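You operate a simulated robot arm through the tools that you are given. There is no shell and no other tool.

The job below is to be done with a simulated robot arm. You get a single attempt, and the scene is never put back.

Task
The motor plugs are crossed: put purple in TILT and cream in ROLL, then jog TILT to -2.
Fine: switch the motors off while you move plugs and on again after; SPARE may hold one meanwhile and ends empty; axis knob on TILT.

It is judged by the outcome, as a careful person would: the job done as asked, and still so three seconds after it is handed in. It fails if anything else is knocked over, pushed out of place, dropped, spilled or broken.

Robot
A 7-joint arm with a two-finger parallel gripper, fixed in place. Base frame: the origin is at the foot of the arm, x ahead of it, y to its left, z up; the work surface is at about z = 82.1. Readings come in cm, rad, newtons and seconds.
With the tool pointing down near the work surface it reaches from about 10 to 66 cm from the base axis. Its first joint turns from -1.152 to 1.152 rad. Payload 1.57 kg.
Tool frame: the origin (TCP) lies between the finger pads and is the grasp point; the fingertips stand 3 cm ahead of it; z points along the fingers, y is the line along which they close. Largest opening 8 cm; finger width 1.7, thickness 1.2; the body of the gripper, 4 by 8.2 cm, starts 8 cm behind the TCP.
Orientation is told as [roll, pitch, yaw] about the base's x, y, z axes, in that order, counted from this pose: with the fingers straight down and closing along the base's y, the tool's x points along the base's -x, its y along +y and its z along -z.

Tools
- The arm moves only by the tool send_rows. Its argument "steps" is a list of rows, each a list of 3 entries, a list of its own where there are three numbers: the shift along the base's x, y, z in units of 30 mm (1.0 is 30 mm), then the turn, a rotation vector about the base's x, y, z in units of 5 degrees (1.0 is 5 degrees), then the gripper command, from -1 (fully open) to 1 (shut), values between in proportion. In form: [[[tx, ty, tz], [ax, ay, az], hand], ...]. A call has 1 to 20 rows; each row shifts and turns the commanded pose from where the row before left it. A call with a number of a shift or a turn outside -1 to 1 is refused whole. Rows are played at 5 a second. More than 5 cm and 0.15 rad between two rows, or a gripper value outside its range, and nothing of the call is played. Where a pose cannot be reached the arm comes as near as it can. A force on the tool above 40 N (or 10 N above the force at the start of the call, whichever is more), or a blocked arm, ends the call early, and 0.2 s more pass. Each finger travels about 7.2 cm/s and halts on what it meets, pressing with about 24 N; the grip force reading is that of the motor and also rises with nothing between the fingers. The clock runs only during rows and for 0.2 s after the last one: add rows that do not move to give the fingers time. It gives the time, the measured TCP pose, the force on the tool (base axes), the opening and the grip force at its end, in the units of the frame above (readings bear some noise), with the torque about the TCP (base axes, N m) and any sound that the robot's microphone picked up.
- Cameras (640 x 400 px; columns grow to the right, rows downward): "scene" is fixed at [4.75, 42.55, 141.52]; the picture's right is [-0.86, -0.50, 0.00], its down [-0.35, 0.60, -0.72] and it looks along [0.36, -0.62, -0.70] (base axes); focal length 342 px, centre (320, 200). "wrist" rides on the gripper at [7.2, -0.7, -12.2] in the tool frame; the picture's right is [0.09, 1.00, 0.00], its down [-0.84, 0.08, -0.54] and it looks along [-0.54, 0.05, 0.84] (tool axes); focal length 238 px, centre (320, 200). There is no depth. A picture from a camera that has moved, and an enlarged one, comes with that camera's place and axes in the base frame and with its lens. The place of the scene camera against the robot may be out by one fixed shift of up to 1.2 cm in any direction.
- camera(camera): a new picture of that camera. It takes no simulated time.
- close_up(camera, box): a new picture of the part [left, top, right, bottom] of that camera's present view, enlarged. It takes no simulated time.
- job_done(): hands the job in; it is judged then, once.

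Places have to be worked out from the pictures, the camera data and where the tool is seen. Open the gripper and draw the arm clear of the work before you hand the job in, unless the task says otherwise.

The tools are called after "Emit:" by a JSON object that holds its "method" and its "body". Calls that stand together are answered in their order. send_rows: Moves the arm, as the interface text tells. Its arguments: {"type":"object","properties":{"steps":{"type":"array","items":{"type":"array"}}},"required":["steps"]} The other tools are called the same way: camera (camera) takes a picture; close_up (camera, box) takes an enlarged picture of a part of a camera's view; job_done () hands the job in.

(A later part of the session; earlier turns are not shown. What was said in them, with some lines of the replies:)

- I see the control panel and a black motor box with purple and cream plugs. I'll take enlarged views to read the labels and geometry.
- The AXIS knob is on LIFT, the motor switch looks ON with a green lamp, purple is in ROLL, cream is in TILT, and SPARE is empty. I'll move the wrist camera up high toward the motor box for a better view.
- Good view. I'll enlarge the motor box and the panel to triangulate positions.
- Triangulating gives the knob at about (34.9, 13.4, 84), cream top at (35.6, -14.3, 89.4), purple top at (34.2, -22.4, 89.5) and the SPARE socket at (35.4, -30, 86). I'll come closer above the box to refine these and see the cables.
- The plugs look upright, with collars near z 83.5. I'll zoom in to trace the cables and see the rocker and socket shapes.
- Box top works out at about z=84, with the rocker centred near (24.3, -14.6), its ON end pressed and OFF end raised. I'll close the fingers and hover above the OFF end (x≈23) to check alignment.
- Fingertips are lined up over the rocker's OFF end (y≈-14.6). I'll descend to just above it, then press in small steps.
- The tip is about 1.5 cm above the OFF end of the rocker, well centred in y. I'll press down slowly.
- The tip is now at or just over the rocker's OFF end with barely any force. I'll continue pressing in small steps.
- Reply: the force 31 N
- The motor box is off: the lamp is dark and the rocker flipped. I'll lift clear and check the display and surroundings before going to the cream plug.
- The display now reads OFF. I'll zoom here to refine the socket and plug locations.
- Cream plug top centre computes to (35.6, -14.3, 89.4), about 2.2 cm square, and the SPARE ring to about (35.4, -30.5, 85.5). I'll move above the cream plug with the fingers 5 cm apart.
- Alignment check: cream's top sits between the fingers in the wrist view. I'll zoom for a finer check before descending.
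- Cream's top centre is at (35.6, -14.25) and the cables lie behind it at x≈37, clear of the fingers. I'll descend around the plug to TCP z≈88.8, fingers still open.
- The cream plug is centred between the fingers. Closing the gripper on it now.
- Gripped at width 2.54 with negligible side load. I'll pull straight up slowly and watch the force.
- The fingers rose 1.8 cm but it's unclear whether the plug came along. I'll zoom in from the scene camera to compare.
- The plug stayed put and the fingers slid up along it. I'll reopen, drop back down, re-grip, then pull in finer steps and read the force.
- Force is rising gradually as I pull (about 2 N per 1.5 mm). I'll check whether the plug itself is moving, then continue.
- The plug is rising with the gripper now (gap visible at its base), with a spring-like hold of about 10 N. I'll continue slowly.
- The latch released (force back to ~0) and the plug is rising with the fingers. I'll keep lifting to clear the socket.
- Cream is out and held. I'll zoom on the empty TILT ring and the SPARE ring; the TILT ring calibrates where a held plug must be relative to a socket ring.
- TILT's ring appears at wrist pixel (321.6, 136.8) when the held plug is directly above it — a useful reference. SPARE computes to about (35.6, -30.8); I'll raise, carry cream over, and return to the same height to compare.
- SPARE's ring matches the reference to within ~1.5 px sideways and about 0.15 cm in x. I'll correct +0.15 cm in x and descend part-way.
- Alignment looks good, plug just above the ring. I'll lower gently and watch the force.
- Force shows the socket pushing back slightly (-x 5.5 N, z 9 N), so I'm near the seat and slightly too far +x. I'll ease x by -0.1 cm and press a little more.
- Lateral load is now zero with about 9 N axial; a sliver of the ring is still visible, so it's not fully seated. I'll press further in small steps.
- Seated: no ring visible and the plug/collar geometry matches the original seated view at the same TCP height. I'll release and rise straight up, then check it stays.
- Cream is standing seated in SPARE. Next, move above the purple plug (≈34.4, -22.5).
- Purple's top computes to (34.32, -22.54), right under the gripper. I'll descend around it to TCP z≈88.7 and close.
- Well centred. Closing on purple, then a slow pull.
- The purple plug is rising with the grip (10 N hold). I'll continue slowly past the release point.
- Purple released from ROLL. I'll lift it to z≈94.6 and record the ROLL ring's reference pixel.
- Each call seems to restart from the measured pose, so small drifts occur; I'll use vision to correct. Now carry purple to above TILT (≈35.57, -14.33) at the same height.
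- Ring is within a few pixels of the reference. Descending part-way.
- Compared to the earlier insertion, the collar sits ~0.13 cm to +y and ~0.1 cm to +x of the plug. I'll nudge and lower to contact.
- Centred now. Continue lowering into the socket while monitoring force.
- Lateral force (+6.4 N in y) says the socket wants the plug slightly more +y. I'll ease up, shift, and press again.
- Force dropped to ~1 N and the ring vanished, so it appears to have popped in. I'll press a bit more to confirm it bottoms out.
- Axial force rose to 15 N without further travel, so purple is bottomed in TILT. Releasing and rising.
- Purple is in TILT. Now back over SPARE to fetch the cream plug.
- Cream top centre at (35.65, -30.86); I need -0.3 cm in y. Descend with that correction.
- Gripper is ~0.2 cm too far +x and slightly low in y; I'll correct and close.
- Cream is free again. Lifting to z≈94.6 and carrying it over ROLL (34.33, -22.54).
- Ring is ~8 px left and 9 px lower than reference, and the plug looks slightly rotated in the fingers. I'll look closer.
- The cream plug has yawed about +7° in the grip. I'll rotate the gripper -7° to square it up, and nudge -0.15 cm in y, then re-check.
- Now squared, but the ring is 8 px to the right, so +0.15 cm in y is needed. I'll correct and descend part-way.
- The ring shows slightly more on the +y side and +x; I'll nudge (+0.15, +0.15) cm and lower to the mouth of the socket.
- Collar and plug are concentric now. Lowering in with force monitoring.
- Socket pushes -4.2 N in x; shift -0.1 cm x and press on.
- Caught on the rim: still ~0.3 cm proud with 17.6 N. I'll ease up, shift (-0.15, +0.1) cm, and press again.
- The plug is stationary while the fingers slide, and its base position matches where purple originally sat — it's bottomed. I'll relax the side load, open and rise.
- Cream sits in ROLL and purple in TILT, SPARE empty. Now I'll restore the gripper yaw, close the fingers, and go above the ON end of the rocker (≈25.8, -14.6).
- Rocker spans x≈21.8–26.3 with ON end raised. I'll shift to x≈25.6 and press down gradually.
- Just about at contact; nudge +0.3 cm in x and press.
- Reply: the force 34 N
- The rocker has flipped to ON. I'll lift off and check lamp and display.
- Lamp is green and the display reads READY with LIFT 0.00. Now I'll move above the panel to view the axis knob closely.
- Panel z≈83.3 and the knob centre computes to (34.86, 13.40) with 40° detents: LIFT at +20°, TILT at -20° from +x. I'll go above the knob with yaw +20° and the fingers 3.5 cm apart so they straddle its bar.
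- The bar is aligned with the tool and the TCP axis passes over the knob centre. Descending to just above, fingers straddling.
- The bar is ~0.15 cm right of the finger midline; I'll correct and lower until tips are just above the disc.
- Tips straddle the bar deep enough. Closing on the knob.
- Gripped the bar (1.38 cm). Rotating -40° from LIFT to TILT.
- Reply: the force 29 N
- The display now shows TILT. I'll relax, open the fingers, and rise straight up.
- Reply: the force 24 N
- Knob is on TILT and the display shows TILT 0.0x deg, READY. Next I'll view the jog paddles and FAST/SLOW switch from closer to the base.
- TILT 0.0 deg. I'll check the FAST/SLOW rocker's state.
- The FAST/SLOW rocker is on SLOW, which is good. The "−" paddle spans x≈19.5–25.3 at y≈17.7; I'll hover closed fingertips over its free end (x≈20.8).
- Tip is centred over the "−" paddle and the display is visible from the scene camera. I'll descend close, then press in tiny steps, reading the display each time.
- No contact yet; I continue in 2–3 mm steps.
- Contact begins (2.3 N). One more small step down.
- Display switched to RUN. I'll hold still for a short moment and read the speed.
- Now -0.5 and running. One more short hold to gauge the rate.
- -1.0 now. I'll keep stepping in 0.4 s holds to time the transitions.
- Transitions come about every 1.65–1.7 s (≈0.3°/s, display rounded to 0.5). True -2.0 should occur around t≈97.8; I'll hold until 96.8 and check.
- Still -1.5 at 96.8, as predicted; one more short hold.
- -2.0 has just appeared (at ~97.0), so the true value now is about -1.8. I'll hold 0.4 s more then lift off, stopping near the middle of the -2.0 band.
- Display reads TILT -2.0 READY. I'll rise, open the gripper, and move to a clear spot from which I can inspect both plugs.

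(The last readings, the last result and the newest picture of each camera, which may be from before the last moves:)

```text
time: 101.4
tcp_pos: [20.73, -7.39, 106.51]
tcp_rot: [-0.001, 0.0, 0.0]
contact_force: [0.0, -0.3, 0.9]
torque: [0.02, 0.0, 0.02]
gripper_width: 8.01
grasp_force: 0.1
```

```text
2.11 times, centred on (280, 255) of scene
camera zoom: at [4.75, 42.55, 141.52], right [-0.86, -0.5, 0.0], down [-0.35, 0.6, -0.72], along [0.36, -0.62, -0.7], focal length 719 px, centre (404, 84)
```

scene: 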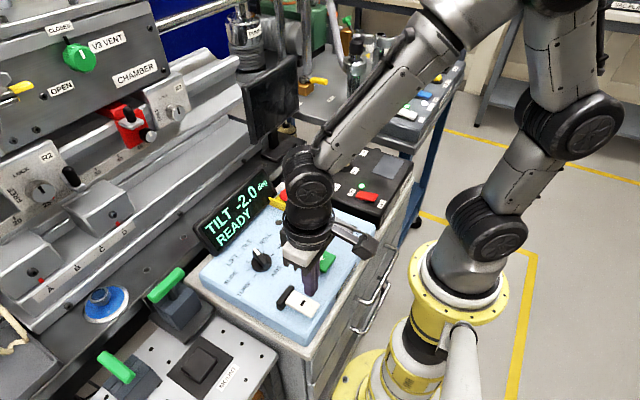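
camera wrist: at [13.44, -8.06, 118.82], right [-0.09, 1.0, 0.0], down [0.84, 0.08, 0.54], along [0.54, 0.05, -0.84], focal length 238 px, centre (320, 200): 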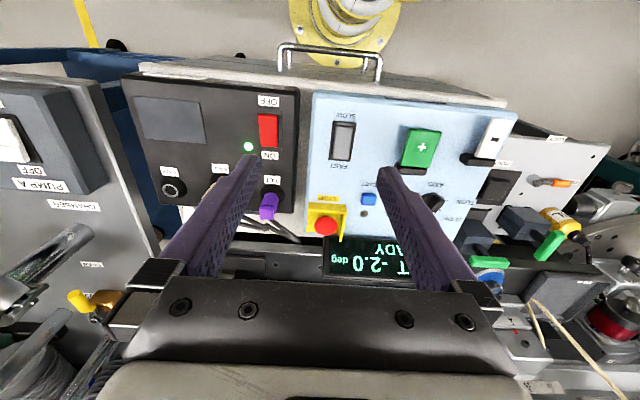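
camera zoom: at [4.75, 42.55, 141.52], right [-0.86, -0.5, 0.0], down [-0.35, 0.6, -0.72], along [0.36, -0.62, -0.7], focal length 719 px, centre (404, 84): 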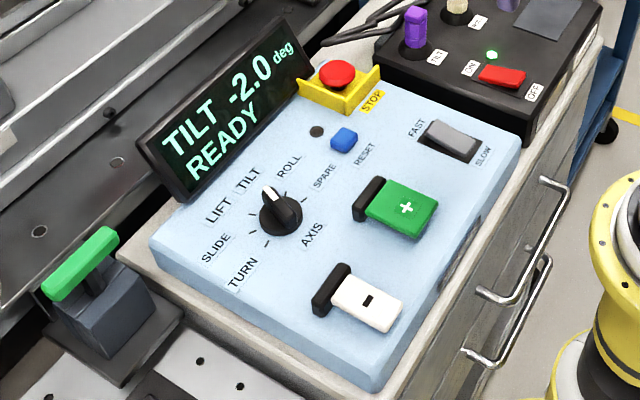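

Everything reads as intended. A final zoom on the plugs to confirm both are fully seated and upright.

Emit:
{"method": "close_up", "body": {"camera": "scene", "box": [290, 140, 370, 200]}}

Emit:
{"method": "close_up", "body": {"camera": "wrist", "box": [150, 130, 310, 240]}}

```text
6.67 times, centred on (330, 170) of scene
camera zoom: at [4.75, 42.55, 141.52], right [-0.86, -0.5, 0.0], down [-0.35, 0.6, -0.72], along [0.36, -0.62, -0.7], focal length 2278 px, centre (253, 400)
```

zoom: 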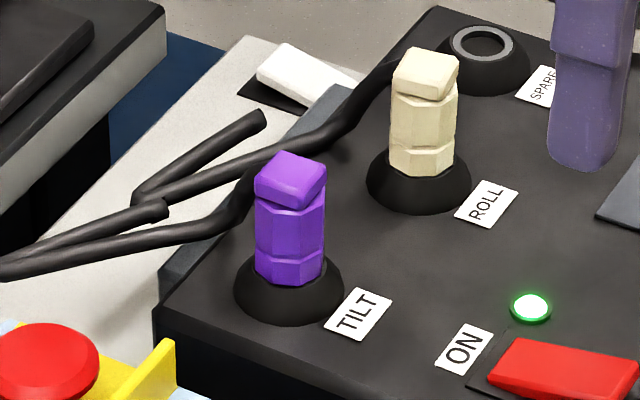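

```text
3.64 times, centred on (230, 185) of wrist
camera zoom: at [13.44, -8.06, 118.82], right [-0.09, 1.0, 0.0], down [0.84, 0.08, 0.54], along [0.54, 0.05, -0.84], focal length 867 px, centre (647, 254)
```

zoom: 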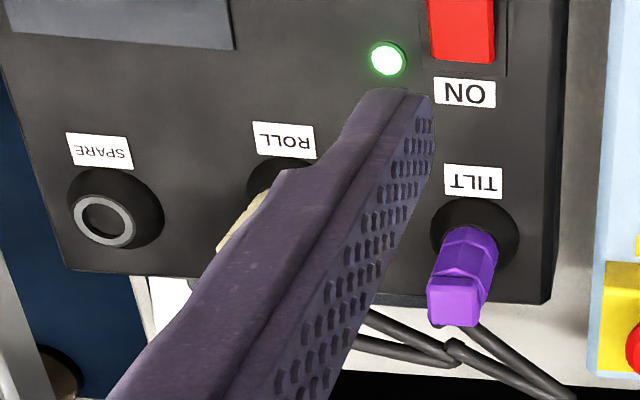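

Both plugs now sit exactly where the originals did (purple in TILT, cream in ROLL), SPARE is empty, and the motors are on. The knob is on TILT, the display reads TILT -2.0 READY, and the gripper is open and clear. Handing in.

Emit:
{"method": "job_done", "body": {}}

```text
The job is handed in.
```

The job is done and handed in. Purple is in TILT, cream is in ROLL, and the display reads TILT -2.0 deg, READY.

- **Motors:** I switched them off before moving any plugs and back on afterwards. The lamp is green.
- **Plugs:** Both sit at the same height the original plugs did, and SPARE is empty. Cream turned a few degrees in the gripper on its way into ROLL, so it may sit slightly rotated, but it is fully seated.
- **Tilt:** The axis knob is on TILT. The display only shows half-degree steps, so I timed the jog to stop near the middle of the -2.0 band. The true value could be off by up to about a quarter degree.
- **Speed switch:** It was already on SLOW and I left it there.
- **Arm:** The gripper is open and clear of the work. I saw nothing else knocked over or moved.
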